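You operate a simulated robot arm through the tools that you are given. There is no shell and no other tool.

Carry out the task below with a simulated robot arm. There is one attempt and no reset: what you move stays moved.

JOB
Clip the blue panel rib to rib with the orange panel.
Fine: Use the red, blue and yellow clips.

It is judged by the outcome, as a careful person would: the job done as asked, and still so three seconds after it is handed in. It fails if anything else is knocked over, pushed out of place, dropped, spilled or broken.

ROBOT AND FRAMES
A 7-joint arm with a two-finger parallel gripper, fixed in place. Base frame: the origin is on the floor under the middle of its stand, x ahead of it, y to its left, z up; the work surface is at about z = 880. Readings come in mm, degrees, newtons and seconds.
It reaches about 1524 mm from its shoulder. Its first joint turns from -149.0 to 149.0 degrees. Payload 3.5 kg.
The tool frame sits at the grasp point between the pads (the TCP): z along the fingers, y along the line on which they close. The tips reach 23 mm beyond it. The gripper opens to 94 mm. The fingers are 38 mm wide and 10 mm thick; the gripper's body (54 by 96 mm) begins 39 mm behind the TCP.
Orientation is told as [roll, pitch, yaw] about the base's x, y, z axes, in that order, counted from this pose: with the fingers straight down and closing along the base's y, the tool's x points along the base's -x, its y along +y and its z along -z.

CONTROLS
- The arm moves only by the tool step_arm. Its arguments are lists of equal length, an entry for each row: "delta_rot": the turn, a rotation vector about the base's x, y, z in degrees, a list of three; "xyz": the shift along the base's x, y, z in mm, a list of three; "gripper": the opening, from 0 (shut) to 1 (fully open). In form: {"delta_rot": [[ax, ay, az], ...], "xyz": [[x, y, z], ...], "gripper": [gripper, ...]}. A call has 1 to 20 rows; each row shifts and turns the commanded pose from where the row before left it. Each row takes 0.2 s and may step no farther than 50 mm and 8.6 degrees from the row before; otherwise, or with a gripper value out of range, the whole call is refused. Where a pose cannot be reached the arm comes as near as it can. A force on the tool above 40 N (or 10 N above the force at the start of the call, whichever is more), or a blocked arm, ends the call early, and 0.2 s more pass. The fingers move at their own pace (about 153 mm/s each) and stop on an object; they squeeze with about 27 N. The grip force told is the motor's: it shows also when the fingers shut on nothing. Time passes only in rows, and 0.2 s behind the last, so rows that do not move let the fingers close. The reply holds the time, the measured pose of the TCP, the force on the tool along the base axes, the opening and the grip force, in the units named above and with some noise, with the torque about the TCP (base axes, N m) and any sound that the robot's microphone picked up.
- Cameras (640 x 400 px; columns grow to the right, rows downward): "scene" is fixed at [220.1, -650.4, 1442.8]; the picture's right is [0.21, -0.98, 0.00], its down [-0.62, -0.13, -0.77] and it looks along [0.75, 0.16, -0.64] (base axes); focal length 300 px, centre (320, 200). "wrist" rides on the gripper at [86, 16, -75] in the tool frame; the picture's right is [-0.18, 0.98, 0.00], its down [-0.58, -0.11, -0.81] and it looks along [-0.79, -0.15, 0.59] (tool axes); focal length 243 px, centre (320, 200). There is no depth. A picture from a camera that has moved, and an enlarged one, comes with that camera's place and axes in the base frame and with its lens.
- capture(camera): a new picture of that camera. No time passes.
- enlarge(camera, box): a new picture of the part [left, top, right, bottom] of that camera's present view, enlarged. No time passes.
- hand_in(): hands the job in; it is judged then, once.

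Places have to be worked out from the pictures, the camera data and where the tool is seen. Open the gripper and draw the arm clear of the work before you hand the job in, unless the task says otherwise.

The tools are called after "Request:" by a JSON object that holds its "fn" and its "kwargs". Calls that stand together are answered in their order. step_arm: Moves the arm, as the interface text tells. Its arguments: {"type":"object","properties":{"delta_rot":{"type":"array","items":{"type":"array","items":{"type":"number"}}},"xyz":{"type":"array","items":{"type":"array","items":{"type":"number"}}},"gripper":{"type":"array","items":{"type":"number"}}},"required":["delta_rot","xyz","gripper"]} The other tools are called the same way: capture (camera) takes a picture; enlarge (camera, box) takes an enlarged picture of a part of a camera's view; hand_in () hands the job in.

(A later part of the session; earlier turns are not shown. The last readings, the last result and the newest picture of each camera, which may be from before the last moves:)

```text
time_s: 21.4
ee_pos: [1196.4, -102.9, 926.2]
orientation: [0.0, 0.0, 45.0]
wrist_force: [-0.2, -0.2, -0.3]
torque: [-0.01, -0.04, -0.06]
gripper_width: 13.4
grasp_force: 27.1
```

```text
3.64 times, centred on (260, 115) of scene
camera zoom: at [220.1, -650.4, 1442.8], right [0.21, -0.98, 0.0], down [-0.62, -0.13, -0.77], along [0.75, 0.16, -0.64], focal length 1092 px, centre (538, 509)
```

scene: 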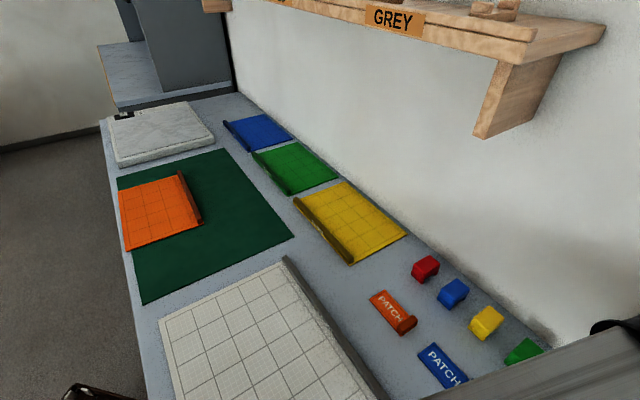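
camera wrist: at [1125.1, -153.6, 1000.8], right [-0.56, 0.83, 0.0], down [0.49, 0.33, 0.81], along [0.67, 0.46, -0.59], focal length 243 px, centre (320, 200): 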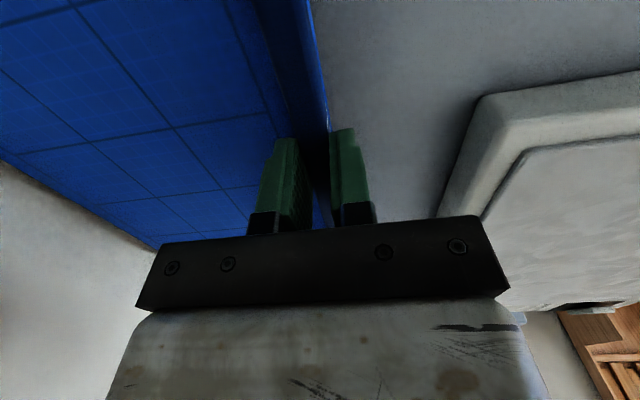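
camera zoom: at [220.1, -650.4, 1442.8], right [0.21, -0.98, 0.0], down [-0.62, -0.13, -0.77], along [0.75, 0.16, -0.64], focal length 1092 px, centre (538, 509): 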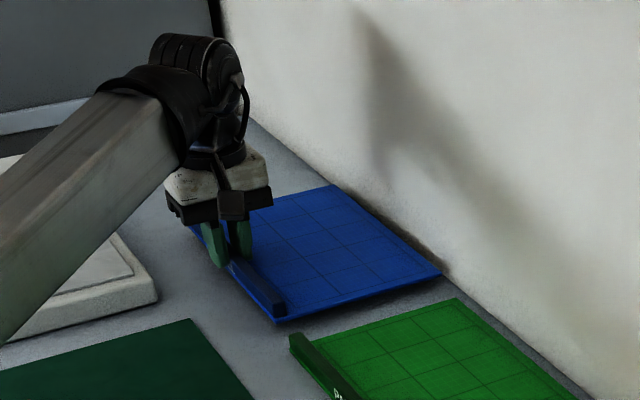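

The panel lifts level and securely. I'll raise it to about 80 mm, carry it over to the orange panel with a −1.2° yaw correction, stopping with a ~17 mm gap from the orange rib (a finger sits between them).

Request:
{"fn": "step_arm", "kwargs": {"delta_rot": [[0, 0, 0], [0, 0, 0], [0, 0, 0], [0, 0, -0.1], [0, 0, -0.1], [0, 0, -0.1], [0, 0, -0.1], [0, 0, -0.1], [0, 0, -0.1], [0, 0, -0.1], [0, 0, -0.1], [0, 0, -0.1], [0, 0, -0.1], [0, 0, -0.1], [0, 0, -0.1], [0, 0, 0]], "xyz": [[0, 0, 20], [0, 0, 25], [0, 0, 20], [-30.33, -3.83, 0], [-30.33, -3.83, 0], [-30.33, -3.83, 0], [-30.33, -3.83, 0], [-30.33, -3.83, 0], [-30.33, -3.83, 0], [-30.33, -3.83, 0], [-30.33, -3.83, 0], [-30.33, -3.83, 0], [-30.33, -3.83, 0], [-30.33, -3.83, 0], [-30.37, -3.87, 0], [0, 0, 0]], "gripper": [0, 0, 0, 0, 0, 0, 0, 0, 0, 0, 0, 0, 0, 0, 0, 0]}}

Request:
{"fn": "capture", "kwargs": {"camera": "wrist"}}

Request:
{"fn": "capture", "kwargs": {"camera": "scene"}}

```text
time_s: 24.8
ee_pos: [833.3, -145.0, 988.0]
orientation: [0.0, -0.1, 43.8]
wrist_force: [-0.5, 0.3, -0.4]
torque: [-0.02, 0.05, 0.03]
gripper_width: 13.4
grasp_force: 27.3
```

```text
taken
camera wrist: at [760.8, -194.3, 1063.9], right [-0.55, 0.84, 0.0], down [0.5, 0.32, 0.81], along [0.67, 0.44, -0.59], focal length 243 px, centre (320, 200)
```

wrist: 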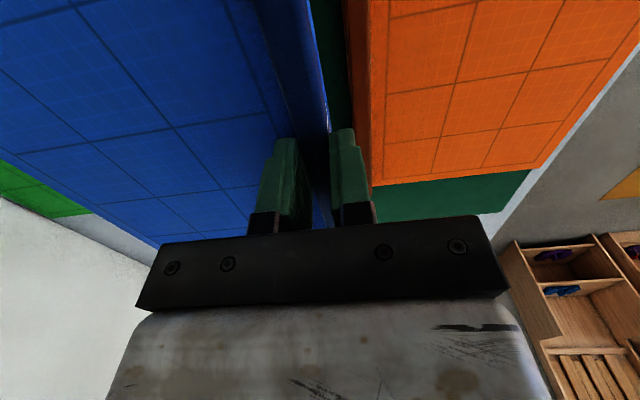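

```text
taken
```

scene: 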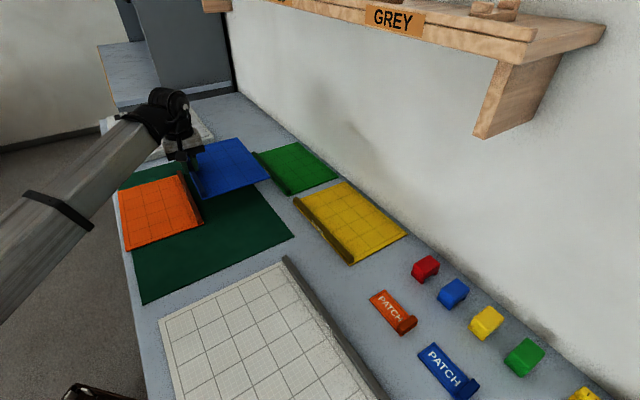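

The blue panel is above the mat beside orange. Lowering to ~15 mm above the mat to check parallelism and end alignment before setting it down.

Request:
{"fn": "step_arm", "kwargs": {"delta_rot": [[0, 0, 0], [0, 0, 0], [0, 0, 0], [0, 0, 0]], "xyz": [[0, 0, -25], [0, 0, -22], [0, 0, -15], [0, 0, 0]], "gripper": [0, 0, 0, 0]}}

Request:
{"fn": "capture", "kwargs": {"camera": "wrist"}}

Request:
{"fn": "enlarge", "kwargs": {"camera": "scene", "box": [110, 110, 300, 260]}}

Request:
{"fn": "enlarge", "kwargs": {"camera": "wrist", "box": [230, 0, 420, 140]}}

```text
time_s: 25.8
ee_pos: [831.3, -146.9, 927.3]
orientation: [-0.1, -0.1, 43.8]
wrist_force: [-0.1, 0.6, -0.1]
torque: [0.01, 0.05, -0.02]
gripper_width: 13.3
grasp_force: 27.0
```

```text
taken
camera wrist: at [758.9, -194.6, 1002.6], right [-0.55, 0.84, 0.0], down [0.5, 0.32, 0.81], along [0.68, 0.44, -0.59], focal length 243 px, centre (320, 200)
```

wrist: 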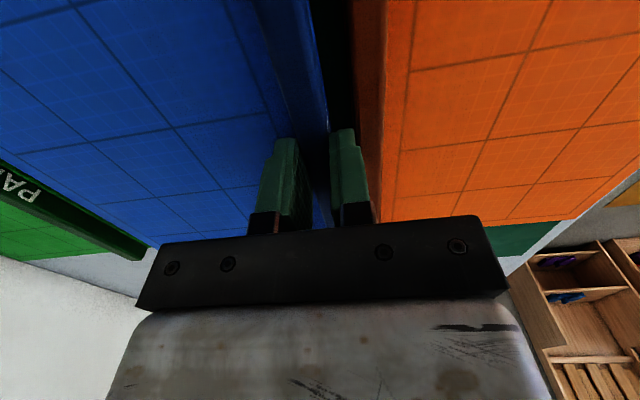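

```text
2.67 times, centred on (205, 185) of scene
camera zoom: at [220.1, -650.4, 1442.8], right [0.21, -0.98, 0.0], down [-0.62, -0.13, -0.77], along [0.75, 0.16, -0.64], focal length 801 px, centre (627, 240)
```

zoom: 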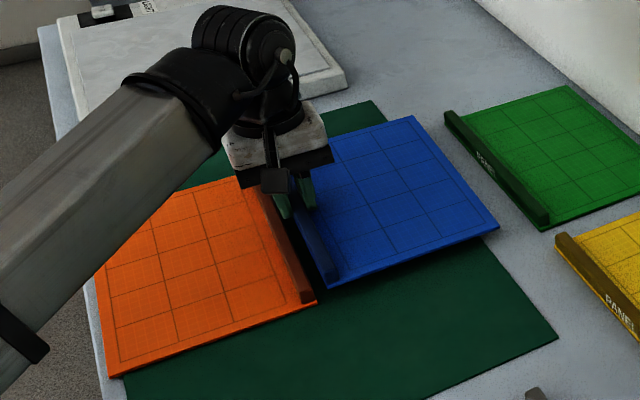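

```text
2.86 times, centred on (325, 70) of wrist
camera zoom: at [758.9, -194.6, 1002.6], right [-0.55, 0.84, 0.0], down [0.5, 0.32, 0.81], along [0.68, 0.44, -0.59], focal length 693 px, centre (306, 571)
```

zoom: 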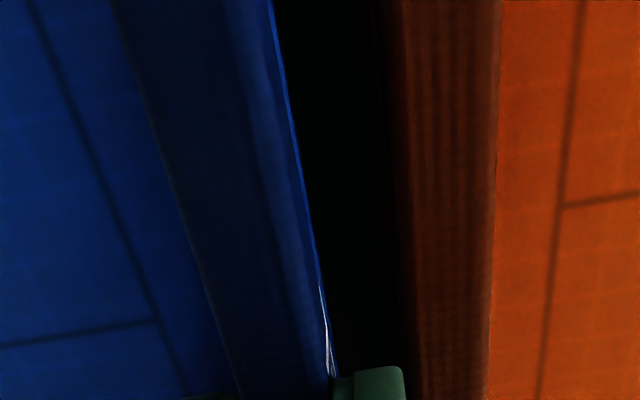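

Request:
{"fn": "enlarge", "kwargs": {"camera": "wrist", "box": [310, 90, 390, 150]}}

Request:
{"fn": "enlarge", "kwargs": {"camera": "scene", "box": [170, 140, 250, 200]}}

Request:
{"fn": "enlarge", "kwargs": {"camera": "scene", "box": [180, 190, 260, 240]}}

```text
6.67 times, centred on (350, 120) of wrist
camera zoom: at [758.9, -194.6, 1002.6], right [-0.55, 0.84, 0.0], down [0.5, 0.32, 0.81], along [0.68, 0.44, -0.59], focal length 1618 px, centre (120, 733)
```

zoom: 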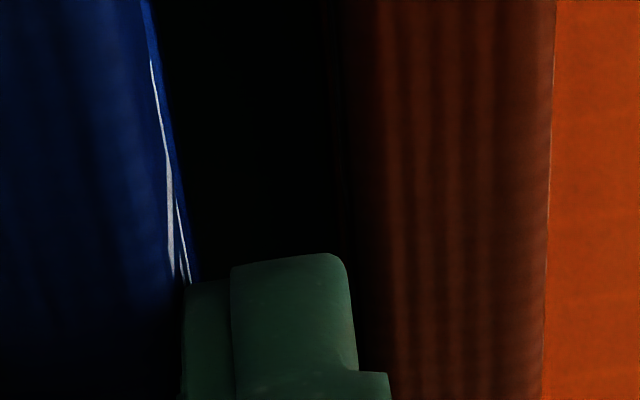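

```text
6.67 times, centred on (210, 170) of scene
camera zoom: at [220.1, -650.4, 1442.8], right [0.21, -0.98, 0.0], down [-0.62, -0.13, -0.77], along [0.75, 0.16, -0.64], focal length 2002 px, centre (1053, 400)
```

zoom: 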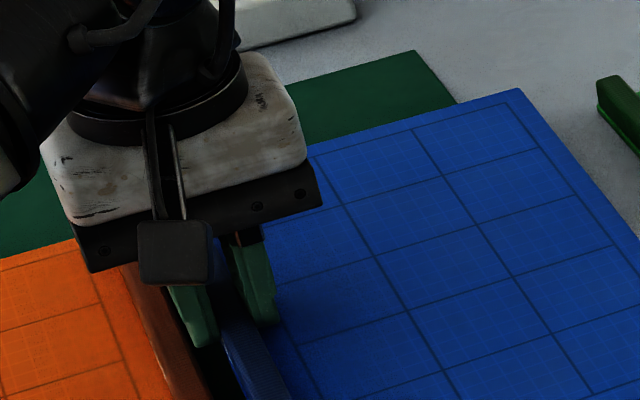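

```text
8.00 times, centred on (220, 215) of scene
camera zoom: at [220.1, -650.4, 1442.8], right [0.21, -0.98, 0.0], down [-0.62, -0.13, -0.77], along [0.75, 0.16, -0.64], focal length 2403 px, centre (1120, 80)
```

zoom: 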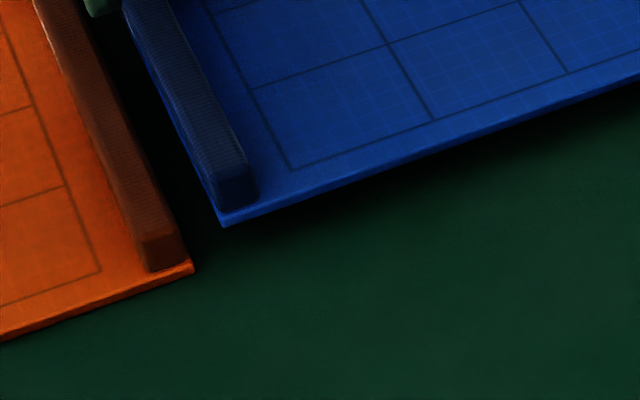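

Relative measurements from both cameras show only ~13 mm between the ribs, so the outer finger nearly touches orange. I'll shift the blue panel 5 mm away (+e2) before lowering towards the mat.

Request:
{"fn": "step_arm", "kwargs": {"delta_rot": [[0, 0, 0], [0, 0, 0], [0, 0, 0], [0, 0, 0]], "xyz": [[3.5, -3.5, 0], [0, 0, 0], [0, 0, -7], [0, 0, 0]], "gripper": [0, 0, 0, 0]}}

Request:
{"fn": "enlarge", "kwargs": {"camera": "wrist", "box": [230, 0, 420, 150]}}

Request:
{"fn": "enlarge", "kwargs": {"camera": "scene", "box": [180, 190, 260, 240]}}

```text
time_s: 26.8
ee_pos: [835.9, -150.3, 921.5]
orientation: [-0.1, 0.0, 43.9]
wrist_force: [-0.2, 1.1, -1.0]
torque: [0.03, 0.01, 0.03]
gripper_width: 13.3
grasp_force: 26.9
```

```text
2.67 times, centred on (325, 75) of wrist
camera zoom: at [763.5, -199.4, 996.0], right [-0.55, 0.84, 0.0], down [0.49, 0.32, 0.81], along [0.68, 0.44, -0.59], focal length 647 px, centre (307, 533)
```

zoom: 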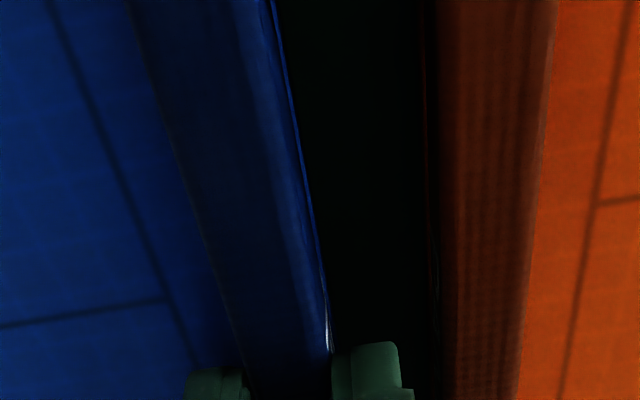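

```text
8.00 times, centred on (220, 215) of scene
camera zoom: at [220.1, -650.4, 1442.8], right [0.21, -0.98, 0.0], down [-0.62, -0.13, -0.77], along [0.75, 0.16, -0.64], focal length 2403 px, centre (1120, 80)
```

zoom: 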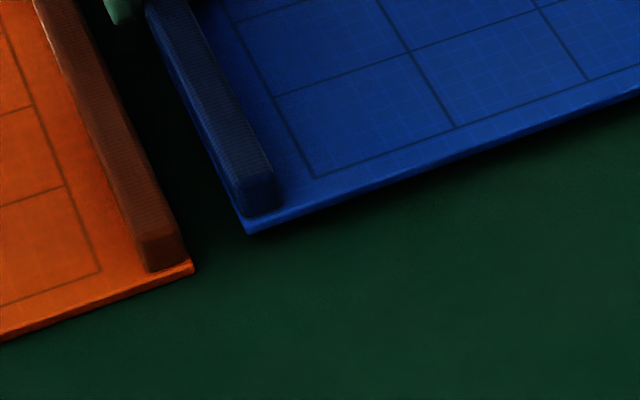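

Now the gap is ~18 mm and clear. Lowering in small steps until the plate touches the mat, watching the vertical force.

Request:
{"fn": "step_arm", "kwargs": {"delta_rot": [[0, 0, 0], [0, 0, 0], [0, 0, 0]], "xyz": [[0, 0, -4], [0, 0, -2], [0, 0, 0]], "gripper": [0, 0, 0]}}

Request:
{"fn": "step_arm", "kwargs": {"delta_rot": [[0, 0, 0], [0, 0, 0]], "xyz": [[0, 0, -1], [0, 0, 0]], "gripper": [0, 0]}}

Request:
{"fn": "step_arm", "kwargs": {"delta_rot": [[0, 0, 0], [0, 0, 0]], "xyz": [[0, 0, -1], [0, 0, 0]], "gripper": [0, 0]}}

Request:
{"fn": "enlarge", "kwargs": {"camera": "scene", "box": [180, 190, 260, 240]}}

```text
time_s: 27.6
ee_pos: [836.1, -150.5, 915.4]
orientation: [0.0, 0.0, 43.9]
wrist_force: [-0.6, 0.5, -0.5]
torque: [-0.01, 0.0, 0.0]
gripper_width: 13.2
grasp_force: 27.1
```

```text
time_s: 28.2
ee_pos: [835.3, -151.1, 913.9]
orientation: [0.0, -0.1, 43.9]
wrist_force: [-0.3, -0.6, 0.3]
torque: [0.03, 0.01, 0.0]
gripper_width: 13.7
grasp_force: 27.2
```

```text
time_s: 28.8
ee_pos: [835.8, -151.8, 913.9]
orientation: [0.0, 0.0, 43.8]
wrist_force: [-0.7, -1.0, 0.0]
torque: [0.02, 0.01, 0.01]
gripper_width: 13.2
grasp_force: 27.1
```

```text
8.00 times, centred on (220, 215) of scene
camera zoom: at [220.1, -650.4, 1442.8], right [0.21, -0.98, 0.0], down [-0.62, -0.13, -0.77], along [0.75, 0.16, -0.64], focal length 2403 px, centre (1120, 80)
```

zoom: 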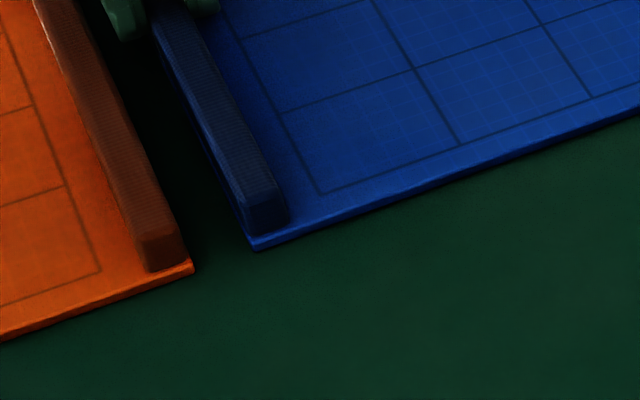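

Request:
{"fn": "step_arm", "kwargs": {"delta_rot": [[0, 0, 0], [0, 0, 0]], "xyz": [[0, 0, -1], [0, 0, 0]], "gripper": [0, 0]}}

Request:
{"fn": "step_arm", "kwargs": {"delta_rot": [[0, 0, 0], [0, 0, 0]], "xyz": [[0, 0, -0.7], [0, 0, 0]], "gripper": [0, 0]}}

Request:
{"fn": "enlarge", "kwargs": {"camera": "scene", "box": [180, 190, 260, 240]}}

```text
time_s: 29.4
ee_pos: [835.9, -151.9, 912.5]
orientation: [0.0, -0.1, 43.8]
wrist_force: [-1.8, 1.7, 13.4]
torque: [-0.1, 0.15, -0.04]
gripper_width: 13.3
grasp_force: 27.2
```

```text
time_s: 30.0
ee_pos: [835.9, -152.0, 913.0]
orientation: [-0.1, -0.1, 43.8]
wrist_force: [1.2, 2.4, 22.7]
torque: [0.06, -0.09, -0.04]
gripper_width: 13.3
grasp_force: 26.5
```

```text
8.00 times, centred on (220, 215) of scene
camera zoom: at [220.1, -650.4, 1442.8], right [0.21, -0.98, 0.0], down [-0.62, -0.13, -0.77], along [0.75, 0.16, -0.64], focal length 2403 px, centre (1120, 80)
```

zoom: 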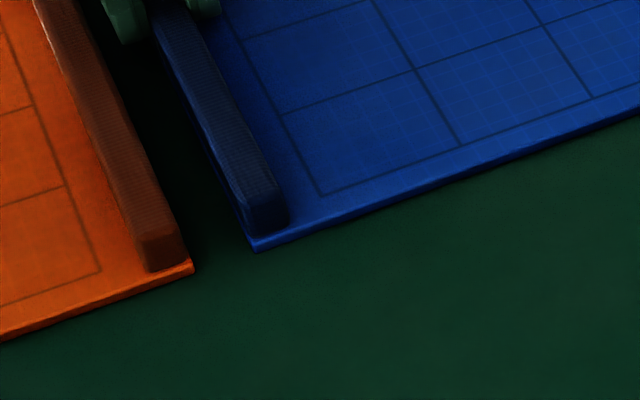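

Contact at commanded z≈912 (mat ≈2 mm thick). I'll unload, open just ~5 mm per side so the outer finger doesn't hit the orange rib, and rise.

Request:
{"fn": "step_arm", "kwargs": {"delta_rot": [[0, 0, 0], [0, 0, 0], [0, 0, 0], [0, 0, 0], [0, 0, 0], [0, 0, 0], [0, 0, 0]], "xyz": [[0, 0, 0.8], [0, 0, 0], [0, 0, 0], [0, 0, 0], [0, 0, 15], [0, 0, 25], [0, 0, 0]], "gripper": [0.0, 0.22, 0.22, 0.22, 0.22, 0.22, 0.22]}}

Request:
{"fn": "capture", "kwargs": {"camera": "wrist"}}

Request:
{"fn": "enlarge", "kwargs": {"camera": "scene", "box": [110, 110, 300, 260]}}

```text
time_s: 31.6
ee_pos: [835.8, -151.9, 951.9]
orientation: [0.0, 0.0, 43.7]
wrist_force: [-0.4, 0.4, 0.5]
torque: [-0.02, 0.01, 0.0]
gripper_width: 20.7
grasp_force: 0.1
```

```text
taken
camera wrist: at [762.8, -201.0, 1028.1], right [-0.55, 0.84, 0.0], down [0.5, 0.32, 0.81], along [0.67, 0.44, -0.59], focal length 243 px, centre (320, 200)
```

wrist: 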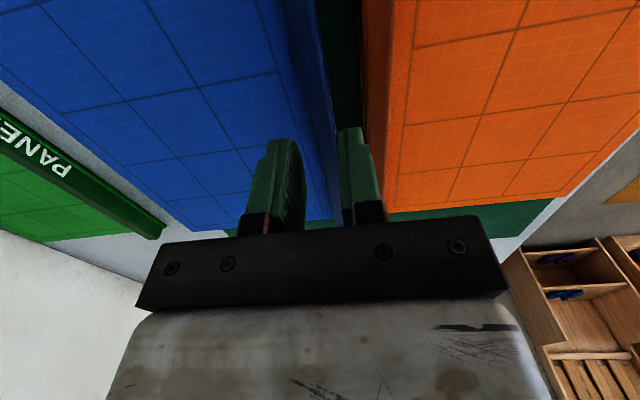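

```text
2.67 times, centred on (205, 185) of scene
camera zoom: at [220.1, -650.4, 1442.8], right [0.21, -0.98, 0.0], down [-0.62, -0.13, -0.77], along [0.75, 0.16, -0.64], focal length 801 px, centre (627, 240)
```

zoom: 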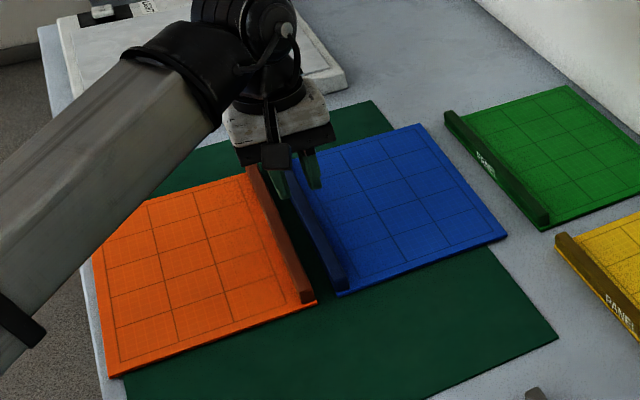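

Request:
{"fn": "enlarge", "kwargs": {"camera": "wrist", "box": [270, 0, 420, 130]}}

Request:
{"fn": "enlarge", "kwargs": {"camera": "scene", "box": [165, 165, 225, 225]}}

```text
3.08 times, centred on (345, 65) of wrist
camera zoom: at [762.8, -201.0, 1028.1], right [-0.55, 0.84, 0.0], down [0.5, 0.32, 0.81], along [0.67, 0.44, -0.59], focal length 746 px, centre (243, 615)
```

zoom: 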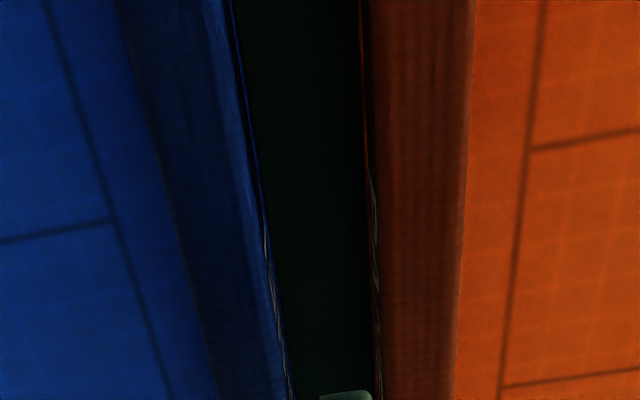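

```text
6.67 times, centred on (195, 195) of scene
camera zoom: at [220.1, -650.4, 1442.8], right [0.21, -0.98, 0.0], down [-0.62, -0.13, -0.77], along [0.75, 0.16, -0.64], focal length 2002 px, centre (1153, 233)
```

zoom: 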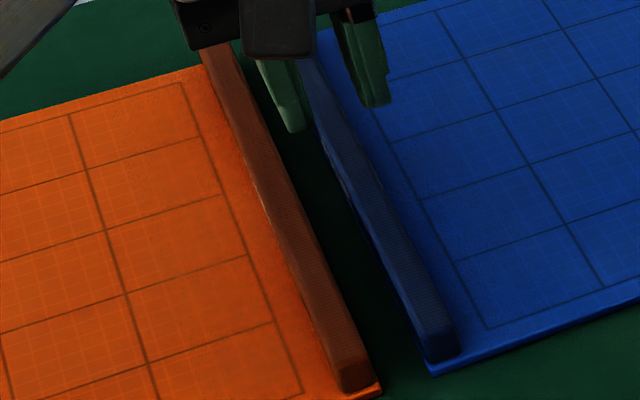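

Gap measures ~19.7 mm and the ribs are parallel. I'll centre the gripper over the orange rib's outer face plane, open wide, come down straddling both ribs and close slowly to draw the blue rib flush against orange.

Request:
{"fn": "step_arm", "kwargs": {"delta_rot": [[0, 0, 0], [0, 0, 0], [0, 0, 0]], "xyz": [[-18.8, 18.7, 0], [0, 0, 0], [0, 0, 0]], "gripper": [0.9, 0.9, 0.9]}}

Request:
{"fn": "capture", "kwargs": {"camera": "wrist"}}

Request:
{"fn": "enlarge", "kwargs": {"camera": "wrist", "box": [220, 0, 420, 230]}}

```text
time_s: 32.4
ee_pos: [817.1, -131.9, 953.1]
orientation: [0.0, 0.0, 43.8]
wrist_force: [0.0, -1.0, -0.2]
torque: [-0.03, 0.0, -0.04]
gripper_width: 84.4
grasp_force: 0.2
```

```text
taken
camera wrist: at [744.0, -181.9, 1027.5], right [-0.55, 0.84, 0.0], down [0.5, 0.32, 0.81], along [0.67, 0.44, -0.59], focal length 243 px, centre (320, 200)
```

wrist: 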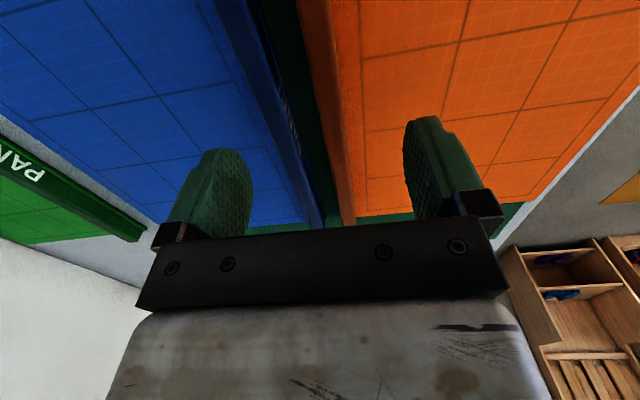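

```text
1.74 times, centred on (320, 115) of wrist
camera zoom: at [744.0, -181.9, 1027.5], right [-0.55, 0.84, 0.0], down [0.5, 0.32, 0.81], along [0.67, 0.44, -0.59], focal length 422 px, centre (320, 348)
```

zoom: 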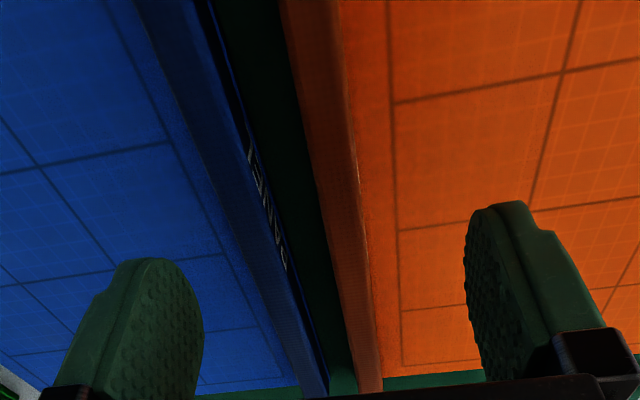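

Both ribs lie between the fingers. Descending to just above the plates, then closing gradually.

Request:
{"fn": "step_arm", "kwargs": {"delta_rot": [[0, 0, 0], [0, 0, 0], [0, 0, 0]], "xyz": [[0, 0, -25], [0, 0, -13.5], [0, 0, 0]], "gripper": [0.9, 0.9, 0.9]}}

Request:
{"fn": "step_arm", "kwargs": {"delta_rot": [[0, 0, 0], [0, 0, 0], [0, 0, 0], [0, 0, 0], [0, 0, 0], [0, 0, 0], [0, 0, 0], [0, 0, 0]], "xyz": [[0, 0, 0], [0, 0, 0], [0, 0, 0], [0, 0, 0], [0, 0, 0], [0, 0, 0], [0, 0, 0], [0, 0, 0]], "gripper": [0.75, 0.7, 0.65, 0.6, 0.55, 0.5, 0.45, 0.4]}}

Request:
{"fn": "enlarge", "kwargs": {"camera": "scene", "box": [110, 130, 270, 260]}}

Request:
{"fn": "enlarge", "kwargs": {"camera": "wrist", "box": [220, 0, 420, 230]}}

```text
time_s: 33.2
ee_pos: [816.0, -131.6, 914.0]
orientation: [0.0, 0.0, 43.8]
wrist_force: [0.6, 0.7, -0.7]
torque: [-0.01, -0.02, -0.04]
gripper_width: 84.3
grasp_force: 0.0
```

```text
time_s: 35.0
ee_pos: [815.1, -132.1, 914.4]
orientation: [0.1, 0.0, 43.9]
wrist_force: [1.0, 0.4, 0.1]
torque: [-0.01, -0.01, 0.0]
gripper_width: 37.7
grasp_force: 0.0
```

```text
3.08 times, centred on (190, 195) of scene
camera zoom: at [220.1, -650.4, 1442.8], right [0.21, -0.98, 0.0], down [-0.62, -0.13, -0.77], along [0.75, 0.16, -0.64], focal length 924 px, centre (720, 215)
```

zoom: 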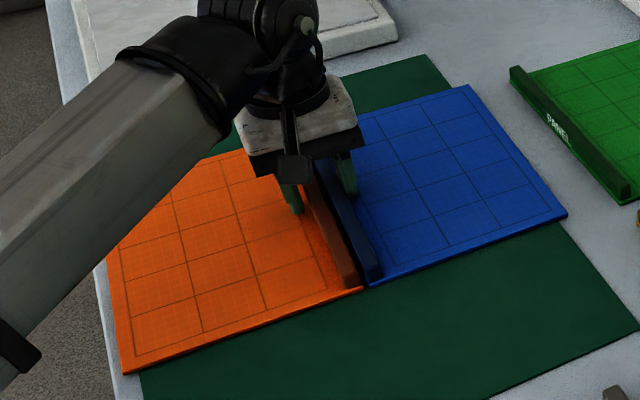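

```text
1.74 times, centred on (320, 115) of wrist
camera zoom: at [743.8, -181.3, 988.8], right [-0.55, 0.84, 0.0], down [0.5, 0.32, 0.81], along [0.67, 0.44, -0.59], focal length 422 px, centre (320, 348)
```

zoom: 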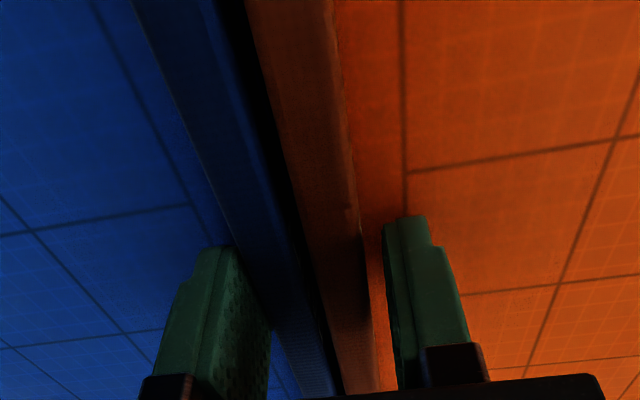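

Blue slides smoothly, gap is nearly closed and orange hasn't been touched. Continuing to close to full squeeze.

Request:
{"fn": "step_arm", "kwargs": {"delta_rot": [[0, 0, 0], [0, 0, 0], [0, 0, 0], [0, 0, 0], [0, 0, 0], [0, 0, 0], [0, 0, 0]], "xyz": [[0, 0, 0], [0, 0, 0], [0, 0, 0], [0, 0, 0], [0, 0, 0], [0, 0, 0], [0, 0, 0]], "gripper": [0.37, 0.34, 0.32, 0.3, 0.28, 0.2, 0.0]}}

Request:
{"fn": "enlarge", "kwargs": {"camera": "scene", "box": [110, 130, 270, 260]}}

Request:
{"fn": "enlarge", "kwargs": {"camera": "wrist", "box": [220, 0, 420, 230]}}

Request:
{"fn": "enlarge", "kwargs": {"camera": "scene", "box": [180, 190, 230, 230]}}

```text
time_s: 36.6
ee_pos: [817.4, -132.7, 914.3]
orientation: [0.0, 0.0, 43.8]
wrist_force: [-0.8, 0.9, 6.1]
torque: [0.04, 0.04, -0.09]
gripper_width: 28.2
grasp_force: 26.6
```

```text
3.08 times, centred on (190, 195) of scene
camera zoom: at [220.1, -650.4, 1442.8], right [0.21, -0.98, 0.0], down [-0.62, -0.13, -0.77], along [0.75, 0.16, -0.64], focal length 924 px, centre (720, 215)
```

zoom: 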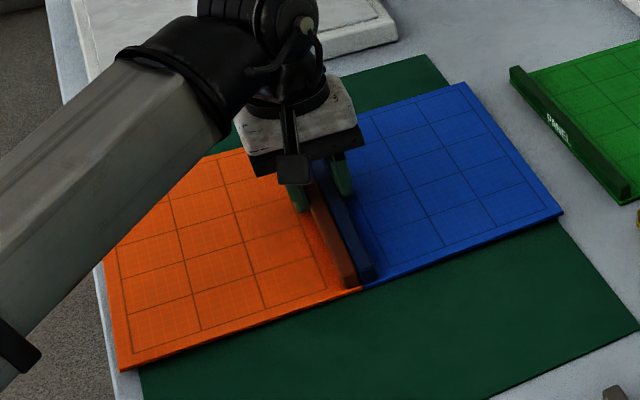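

```text
1.74 times, centred on (320, 115) of wrist
camera zoom: at [743.7, -181.3, 989.0], right [-0.55, 0.84, 0.0], down [0.49, 0.32, 0.81], along [0.68, 0.44, -0.59], focal length 422 px, centre (320, 348)
```

zoom: 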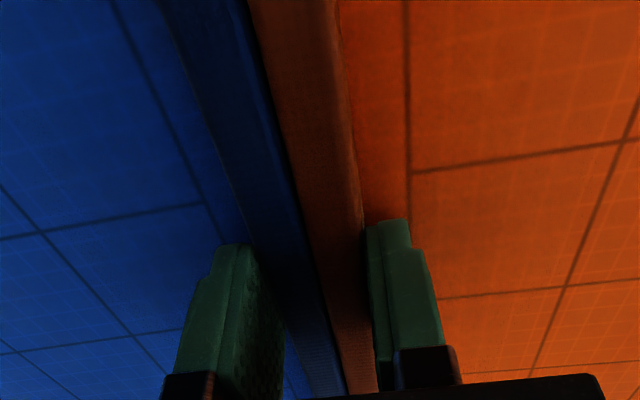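

```text
10.00 times, centred on (205, 210) of scene
camera zoom: at [220.1, -650.4, 1442.8], right [0.21, -0.98, 0.0], down [-0.62, -0.13, -0.77], along [0.75, 0.16, -0.64], focal length 3004 px, centre (1470, 100)
```

zoom: 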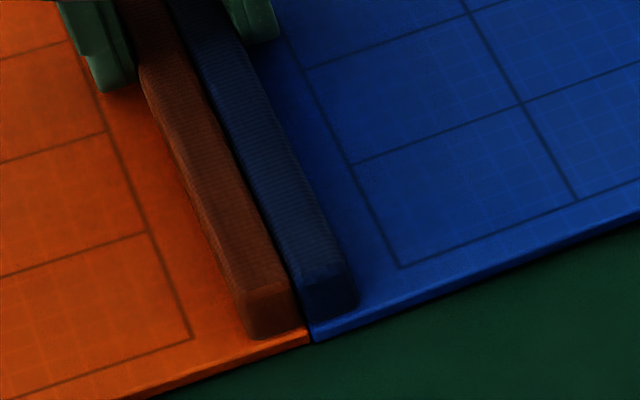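

The ribs are now flush together (28.2 mm across both). Releasing, rising, and travelling to the blue clip, which will go in the middle first.

Request:
{"fn": "step_arm", "kwargs": {"delta_rot": [[0, 0, 0], [0, 0, 0], [0, 0, 0], [0, 0, 0], [0, 0, 0], [0, 0, 0]], "xyz": [[0, 0, 0], [0, 0, 0], [0, 0, 0], [0, 0, 20], [0, 0, 40], [0, 0, 0]], "gripper": [0.4, 0.6, 0.6, 0.6, 0.6, 0.6]}}

Request:
{"fn": "capture", "kwargs": {"camera": "wrist"}}

Request:
{"fn": "enlarge", "kwargs": {"camera": "wrist", "box": [220, 0, 420, 230]}}

Request:
{"fn": "enlarge", "kwargs": {"camera": "scene", "box": [100, 130, 270, 260]}}

```text
time_s: 38.0
ee_pos: [817.4, -131.5, 976.0]
orientation: [0.0, 0.0, 43.9]
wrist_force: [-0.5, -0.1, 0.8]
torque: [0.02, -0.02, 0.0]
gripper_width: 56.4
grasp_force: 0.1
```

```text
taken
camera wrist: at [744.4, -180.7, 1050.5], right [-0.55, 0.84, 0.0], down [0.5, 0.32, 0.81], along [0.67, 0.44, -0.59], focal length 243 px, centre (320, 200)
```

wrist: 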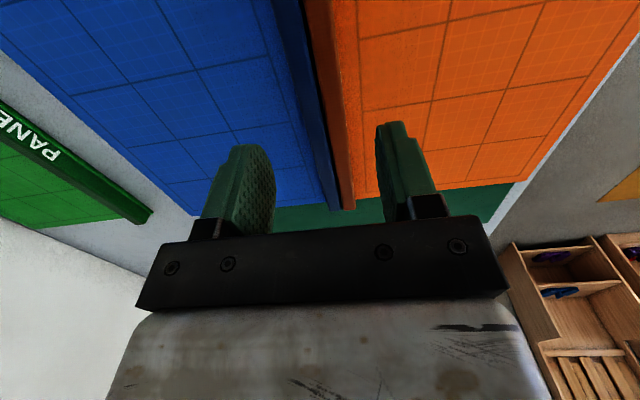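

```text
1.74 times, centred on (320, 115) of wrist
camera zoom: at [744.4, -180.7, 1050.5], right [-0.55, 0.84, 0.0], down [0.5, 0.32, 0.81], along [0.67, 0.44, -0.59], focal length 422 px, centre (320, 348)
```

zoom: 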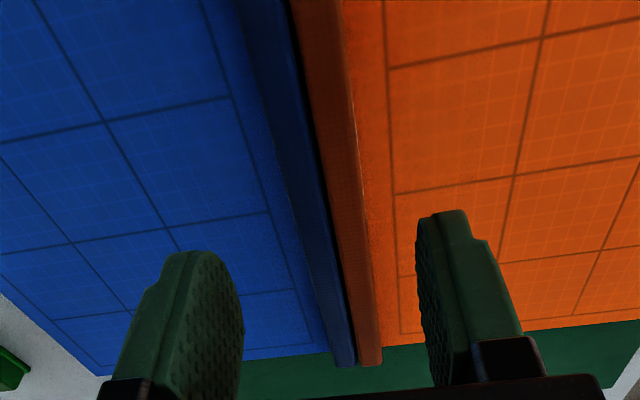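

```text
3.08 times, centred on (185, 195) of scene
camera zoom: at [220.1, -650.4, 1442.8], right [0.21, -0.98, 0.0], down [-0.62, -0.13, -0.77], along [0.75, 0.16, -0.64], focal length 924 px, centre (735, 215)
```

zoom: 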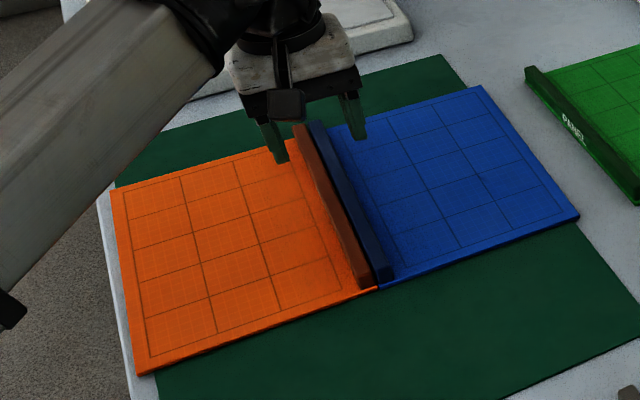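

The two panels lie rib to rib with ends aligned. Now travelling to hover near the blue clip, returning yaw to 45°.

Request:
{"fn": "step_arm", "kwargs": {"delta_rot": [[0, 0, 0.6], [0, 0, 0.6], [0, 0, 0], [0, 0, 0], [0, 0, 0], [0, 0, 0], [0, 0, 0], [0, 0, 0], [0, 0, 0], [0, 0, 0], [0, 0, 0], [0, 0, 0], [0, 0, 0], [0, 0, 0], [0, 0, 0], [0, 0, 0], [0, 0, 0], [0, 0, 0]], "xyz": [[-12.4, -43.2, 0.7], [-12.4, -43.2, 0.7], [-12.4, -43.2, 0.7], [-12.4, -43.2, 0.7], [-12.4, -43.2, 0.7], [-12.4, -43.2, 0.7], [-12.4, -43.2, 0.7], [-12.4, -43.2, 0.7], [-12.4, -43.2, 0.7], [-12.4, -43.2, 0.7], [-12.4, -43.2, 0.7], [-12.4, -43.2, 0.7], [-12.4, -43.2, 0.7], [-12.4, -43.2, 0.7], [-12.4, -43.2, 0.7], [-12.4, -43.2, 0.7], [-12.4, -43.2, 0.7], [0, 0, 0]], "gripper": [0.75, 0.75, 0.75, 0.75, 0.75, 0.75, 0.75, 0.75, 0.75, 0.75, 0.75, 0.75, 0.75, 0.75, 0.75, 0.75, 0.75, 0.75]}}

Request:
{"fn": "capture", "kwargs": {"camera": "wrist"}}

Request:
{"fn": "enlarge", "kwargs": {"camera": "wrist", "box": [240, 60, 400, 220]}}

```text
time_s: 41.8
ee_pos: [608.5, -867.3, 988.1]
orientation: [0.0, 0.0, 45.0]
wrist_force: [0.4, -0.1, 1.6]
torque: [0.02, -0.02, -0.05]
gripper_width: 70.7
grasp_force: 0.0
```

```text
taken
camera wrist: at [535.6, -916.4, 1062.3], right [-0.56, 0.83, 0.0], down [0.49, 0.33, 0.81], along [0.67, 0.46, -0.59], focal length 243 px, centre (320, 200)
```

wrist: 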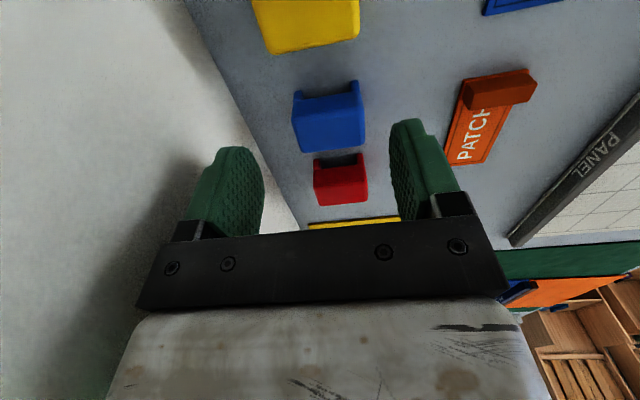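

```text
2.50 times, centred on (320, 140) of wrist
camera zoom: at [535.6, -916.4, 1062.3], right [-0.56, 0.83, 0.0], down [0.49, 0.33, 0.81], along [0.67, 0.46, -0.59], focal length 606 px, centre (320, 350)
```

zoom: 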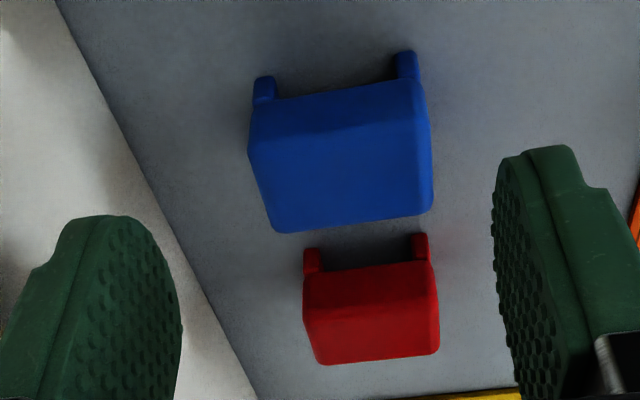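

Blue clip centre at about (e1 −155, e2 1040.7), 51 mm wide. Moving directly above it and part-way down, with the fingers at 70 mm opening to straddle its legs.

Request:
{"fn": "step_arm", "kwargs": {"delta_rot": [[0, 0, 0], [0, 0, 0], [0, 0, 0], [0, 0, 0]], "xyz": [[19.7, 22.3, 0], [0, 0, -25], [0, 0, -15], [0, 0, 0]], "gripper": [0.75, 0.75, 0.75, 0.75]}}

Request:
{"fn": "capture", "kwargs": {"camera": "wrist"}}

Request:
{"fn": "enlarge", "kwargs": {"camera": "wrist", "box": [220, 60, 420, 240]}}

```text
time_s: 42.8
ee_pos: [627.6, -845.1, 946.4]
orientation: [0.0, 0.0, 45.0]
wrist_force: [-0.4, 0.5, 0.4]
torque: [0.0, -0.02, 0.03]
gripper_width: 70.4
grasp_force: 0.1
```

```text
taken
camera wrist: at [555.3, -894.7, 1021.8], right [-0.56, 0.83, 0.0], down [0.49, 0.33, 0.81], along [0.67, 0.46, -0.59], focal length 243 px, centre (320, 200)
```

wrist: 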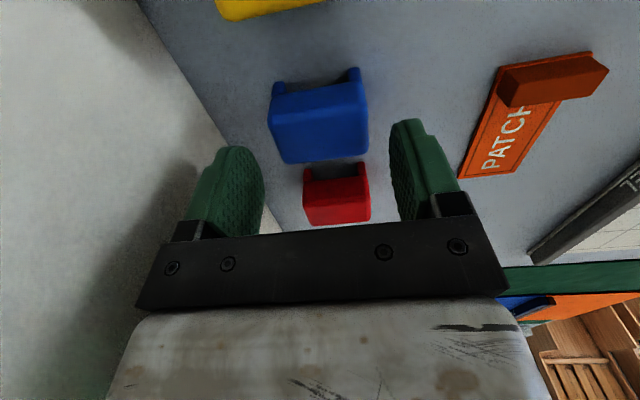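

```text
2.22 times, centred on (320, 150) of wrist
camera zoom: at [555.3, -894.7, 1021.8], right [-0.56, 0.83, 0.0], down [0.49, 0.33, 0.81], along [0.67, 0.46, -0.59], focal length 539 px, centre (320, 311)
```

zoom: 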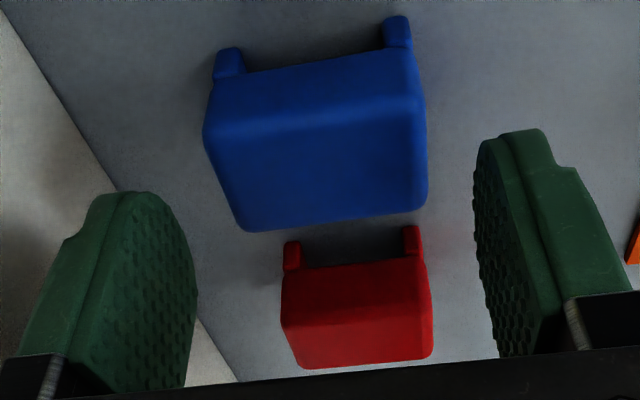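

The clip is centred within ~1.5 mm. Descending the last 30 mm and closing on the clip's body.

Request:
{"fn": "step_arm", "kwargs": {"delta_rot": [[0, 0, 0], [0, 0, 0], [0, 0, 0]], "xyz": [[-0.8, 0.8, -20], [0, 0, -10.7], [0, 0, 0]], "gripper": [0.75, 0.75, 0.75]}}

Request:
{"fn": "step_arm", "kwargs": {"delta_rot": [[0, 0, 0], [0, 0, 0], [0, 0, 0], [0, 0, 0], [0, 0, 0]], "xyz": [[0, 0, 0], [0, 0, 0], [0, 0, 0], [0, 0, 0], [0, 0, 0]], "gripper": [0.65, 0.6, 0.55, 0.5, 0.45]}}

Request:
{"fn": "enlarge", "kwargs": {"camera": "wrist", "box": [220, 60, 420, 240]}}

Request:
{"fn": "enlarge", "kwargs": {"camera": "scene", "box": [390, 200, 550, 320]}}

```text
time_s: 43.6
ee_pos: [626.5, -843.0, 916.5]
orientation: [-0.1, 0.0, 45.0]
wrist_force: [-0.9, 0.5, -1.1]
torque: [-0.02, -0.02, 0.0]
gripper_width: 70.6
grasp_force: 0.0
```

```text
time_s: 44.8
ee_pos: [625.1, -843.6, 916.8]
orientation: [0.0, 0.0, 45.0]
wrist_force: [0.1, 0.2, 0.8]
torque: [-0.05, 0.01, 0.04]
gripper_width: 51.0
grasp_force: 27.0
```

```text
2.22 times, centred on (320, 150) of wrist
camera zoom: at [554.7, -894.0, 992.1], right [-0.56, 0.83, 0.0], down [0.49, 0.33, 0.81], along [0.67, 0.46, -0.59], focal length 539 px, centre (320, 311)
```

zoom: 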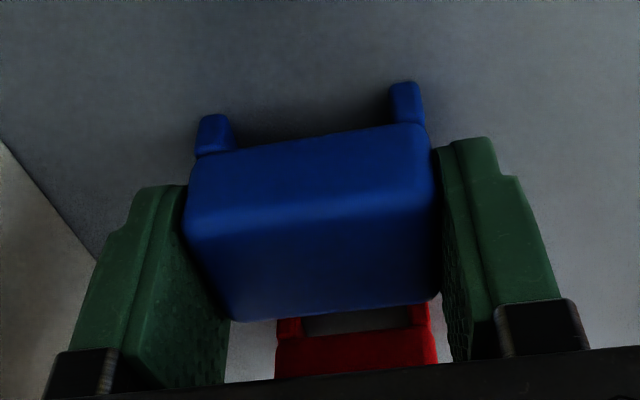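

```text
3.33 times, centred on (470, 260) of scene
camera zoom: at [220.1, -650.4, 1442.8], right [0.21, -0.98, 0.0], down [-0.62, -0.13, -0.77], along [0.75, 0.16, -0.64], focal length 1001 px, centre (-180, 0)
```

zoom: 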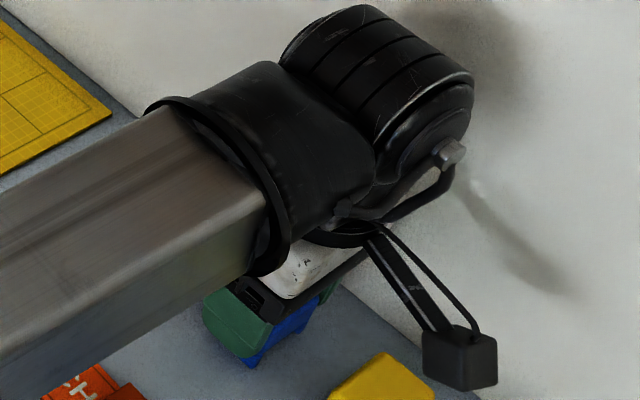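

Clip gripped firmly at 51.0 mm. Lifting it and carrying it to above the middle of the joined ribs, turning back to yaw 43.8°.

Request:
{"fn": "step_arm", "kwargs": {"delta_rot": [[0, 0, 0], [0, 0, 0], [0, 0, 0], [0, 0, 0]], "xyz": [[0, 0, 10], [0, 0, 30], [0, 0, 30], [0, 0, 0]], "gripper": [0.4, 0.4, 0.4, 0.4]}}

Request:
{"fn": "step_arm", "kwargs": {"delta_rot": [[0, 0, 0], [0, 0, 0], [0, 0, 0], [0, 0, 0], [0, 0, 0], [0, 0, 0], [0, 0, 0], [0, 0, 0], [0, 0, 0], [0, 0, 0], [0, 0, 0], [0, 0, 0], [0, 0, 0], [0, 0, -0.3], [0, 0, -0.3], [0, 0, -0.3], [0, 0, -0.3], [0, 0, 0]], "xyz": [[11.29, 41.84, 0], [11.29, 41.84, 0], [11.29, 41.84, 0], [11.29, 41.84, 0], [11.29, 41.84, 0], [11.29, 41.84, 0], [11.29, 41.84, 0], [11.29, 41.84, 0], [11.29, 41.84, 0], [11.29, 41.84, 0], [11.29, 41.84, 0], [11.29, 41.84, 0], [11.29, 41.84, 0], [11.29, 41.84, 0], [11.29, 41.84, 0], [11.29, 41.84, 0], [11.26, 41.86, 0], [0, 0, 0]], "gripper": [0.4, 0.4, 0.4, 0.4, 0.4, 0.4, 0.4, 0.4, 0.4, 0.4, 0.4, 0.4, 0.4, 0.4, 0.4, 0.4, 0.4, 0.4]}}

Request:
{"fn": "capture", "kwargs": {"camera": "wrist"}}

Request:
{"fn": "enlarge", "kwargs": {"camera": "wrist", "box": [220, 40, 420, 240]}}

Request:
{"fn": "enlarge", "kwargs": {"camera": "scene", "box": [130, 110, 270, 230]}}

```text
time_s: 45.8
ee_pos: [624.8, -843.0, 987.2]
orientation: [-0.1, 0.0, 45.1]
wrist_force: [-0.5, 1.1, -0.9]
torque: [-0.01, -0.04, 0.02]
gripper_width: 51.2
grasp_force: 27.1
```

```text
time_s: 49.6
ee_pos: [818.2, -133.1, 985.4]
orientation: [0.1, 0.0, 43.8]
wrist_force: [0.0, -0.2, -0.5]
torque: [0.0, 0.02, -0.04]
gripper_width: 51.0
grasp_force: 26.9
```

```text
taken
camera wrist: at [744.6, -181.8, 1059.6], right [-0.55, 0.84, 0.0], down [0.5, 0.32, 0.81], along [0.68, 0.44, -0.59], focal length 243 px, centre (320, 200)
```

wrist: 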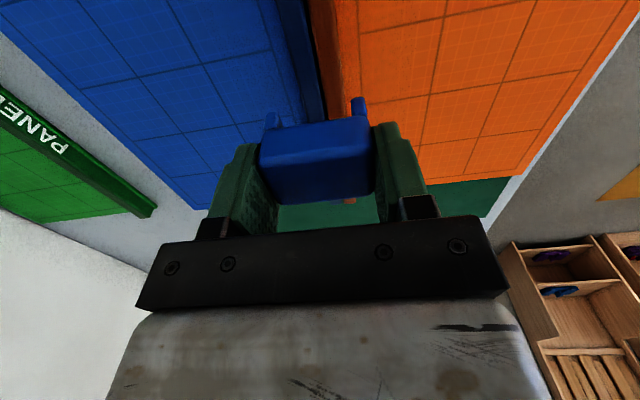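

```text
2.00 times, centred on (320, 140) of wrist
camera zoom: at [744.6, -181.8, 1059.6], right [-0.55, 0.84, 0.0], down [0.5, 0.32, 0.81], along [0.68, 0.44, -0.59], focal length 485 px, centre (320, 320)
```

zoom: 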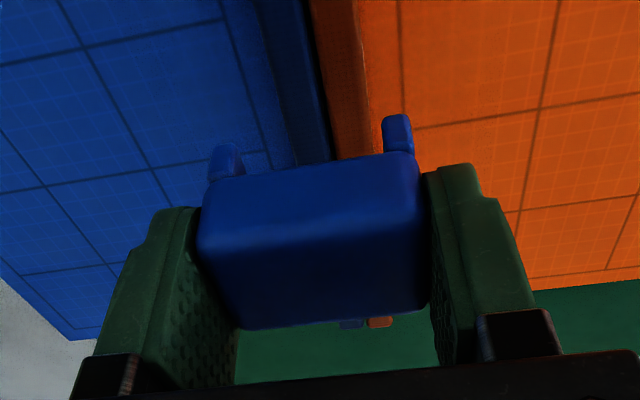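

```text
3.33 times, centred on (200, 170) of scene
camera zoom: at [220.1, -650.4, 1442.8], right [0.21, -0.98, 0.0], down [-0.62, -0.13, -0.77], along [0.75, 0.16, -0.64], focal length 1001 px, centre (720, 300)
```

zoom: 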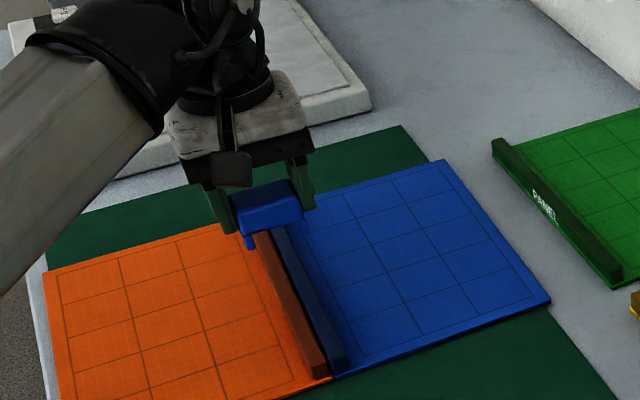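

Clip is held above the ribs. Lowering to about 15 mm above the rib tops and checking lateral centring.

Request:
{"fn": "step_arm", "kwargs": {"delta_rot": [[0, 0, 0], [0, 0, 0], [0, 0, 0]], "xyz": [[0, 0, -20], [0, 0, -15], [0, 0, 0]], "gripper": [0.4, 0.4, 0.4]}}

Request:
{"fn": "enlarge", "kwargs": {"camera": "wrist", "box": [240, 40, 400, 200]}}

Request:
{"fn": "enlarge", "kwargs": {"camera": "scene", "box": [165, 140, 225, 200]}}

```text
time_s: 50.4
ee_pos: [815.9, -134.2, 949.7]
orientation: [0.0, 0.0, 43.8]
wrist_force: [-0.6, 0.1, -0.3]
torque: [0.0, 0.01, 0.04]
gripper_width: 50.9
grasp_force: 27.6
```

```text
2.50 times, centred on (320, 120) of wrist
camera zoom: at [742.9, -182.8, 1025.2], right [-0.55, 0.84, 0.0], down [0.5, 0.32, 0.81], along [0.68, 0.44, -0.59], focal length 606 px, centre (320, 400)
```

zoom: 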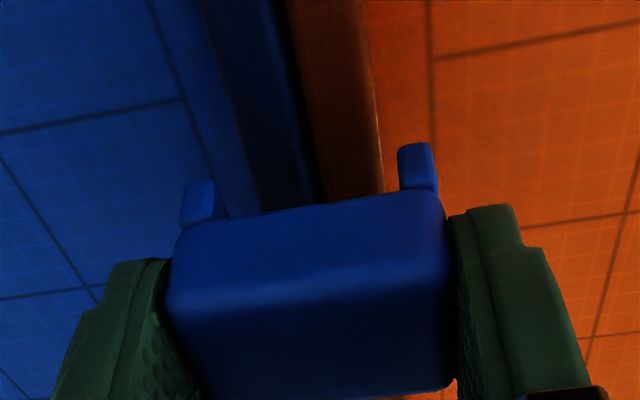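

```text
6.67 times, centred on (195, 170) of scene
camera zoom: at [220.1, -650.4, 1442.8], right [0.21, -0.98, 0.0], down [-0.62, -0.13, -0.77], along [0.75, 0.16, -0.64], focal length 2002 px, centre (1153, 400)
```

zoom: 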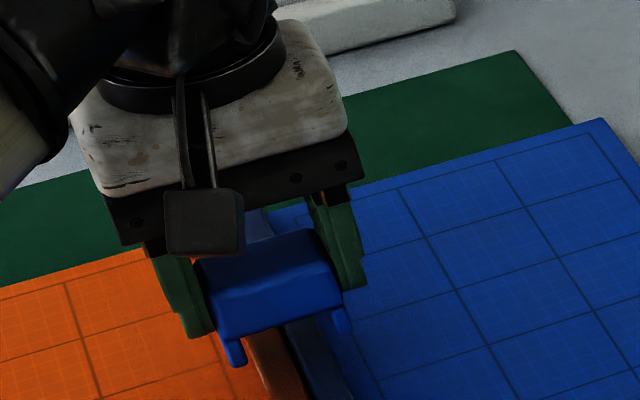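

The clip's feet clear both ribs evenly (~5 mm each side, centred within 1 mm). Lowering it over the ribs in small steps, watching forces.

Request:
{"fn": "step_arm", "kwargs": {"delta_rot": [[0, 0, 0], [0, 0, 0], [0, 0, 0]], "xyz": [[-0.4, 0.4, -8], [0, 0, -7], [0, 0, 0]], "gripper": [0.4, 0.4, 0.4]}}

Request:
{"fn": "step_arm", "kwargs": {"delta_rot": [[0, 0, 0], [0, 0, 0], [0, 0, 0]], "xyz": [[0, 0, -2], [0, 0, -2], [0, 0, 0]], "gripper": [0.4, 0.4, 0.4]}}

Request:
{"fn": "enlarge", "kwargs": {"camera": "wrist", "box": [240, 40, 400, 200]}}

Request:
{"fn": "enlarge", "kwargs": {"camera": "scene", "box": [165, 140, 225, 200]}}

```text
time_s: 51.2
ee_pos: [816.4, -134.3, 936.2]
orientation: [0.0, -0.1, 43.8]
wrist_force: [0.0, 0.0, -0.2]
torque: [-0.03, 0.02, -0.02]
gripper_width: 51.0
grasp_force: 27.7
```

```text
time_s: 52.0
ee_pos: [816.6, -133.8, 932.9]
orientation: [0.1, -0.1, 43.8]
wrist_force: [0.5, -1.6, 13.9]
torque: [-0.04, -0.03, 0.02]
gripper_width: 51.1
grasp_force: 26.4
```

```text
2.50 times, centred on (320, 120) of wrist
camera zoom: at [743.8, -182.2, 1007.6], right [-0.55, 0.84, 0.0], down [0.49, 0.32, 0.81], along [0.68, 0.44, -0.59], focal length 606 px, centre (320, 400)
```

zoom: 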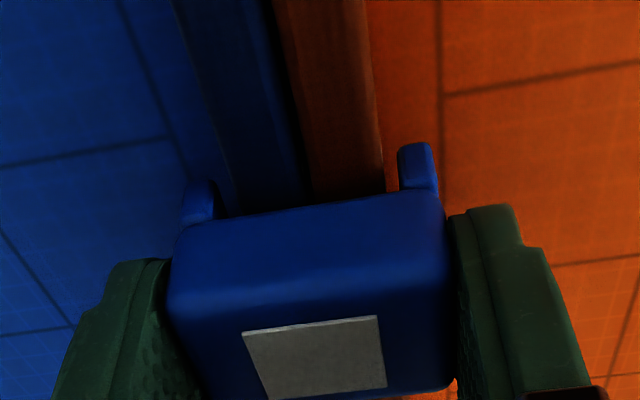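

```text
6.67 times, centred on (195, 170) of scene
camera zoom: at [220.1, -650.4, 1442.8], right [0.21, -0.98, 0.0], down [-0.62, -0.13, -0.77], along [0.75, 0.16, -0.64], focal length 2002 px, centre (1153, 400)
```

zoom: 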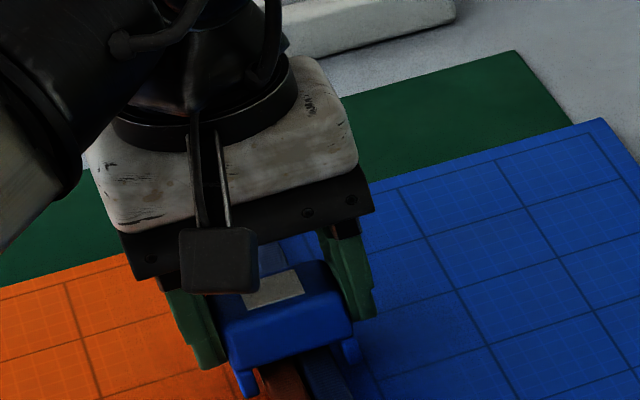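

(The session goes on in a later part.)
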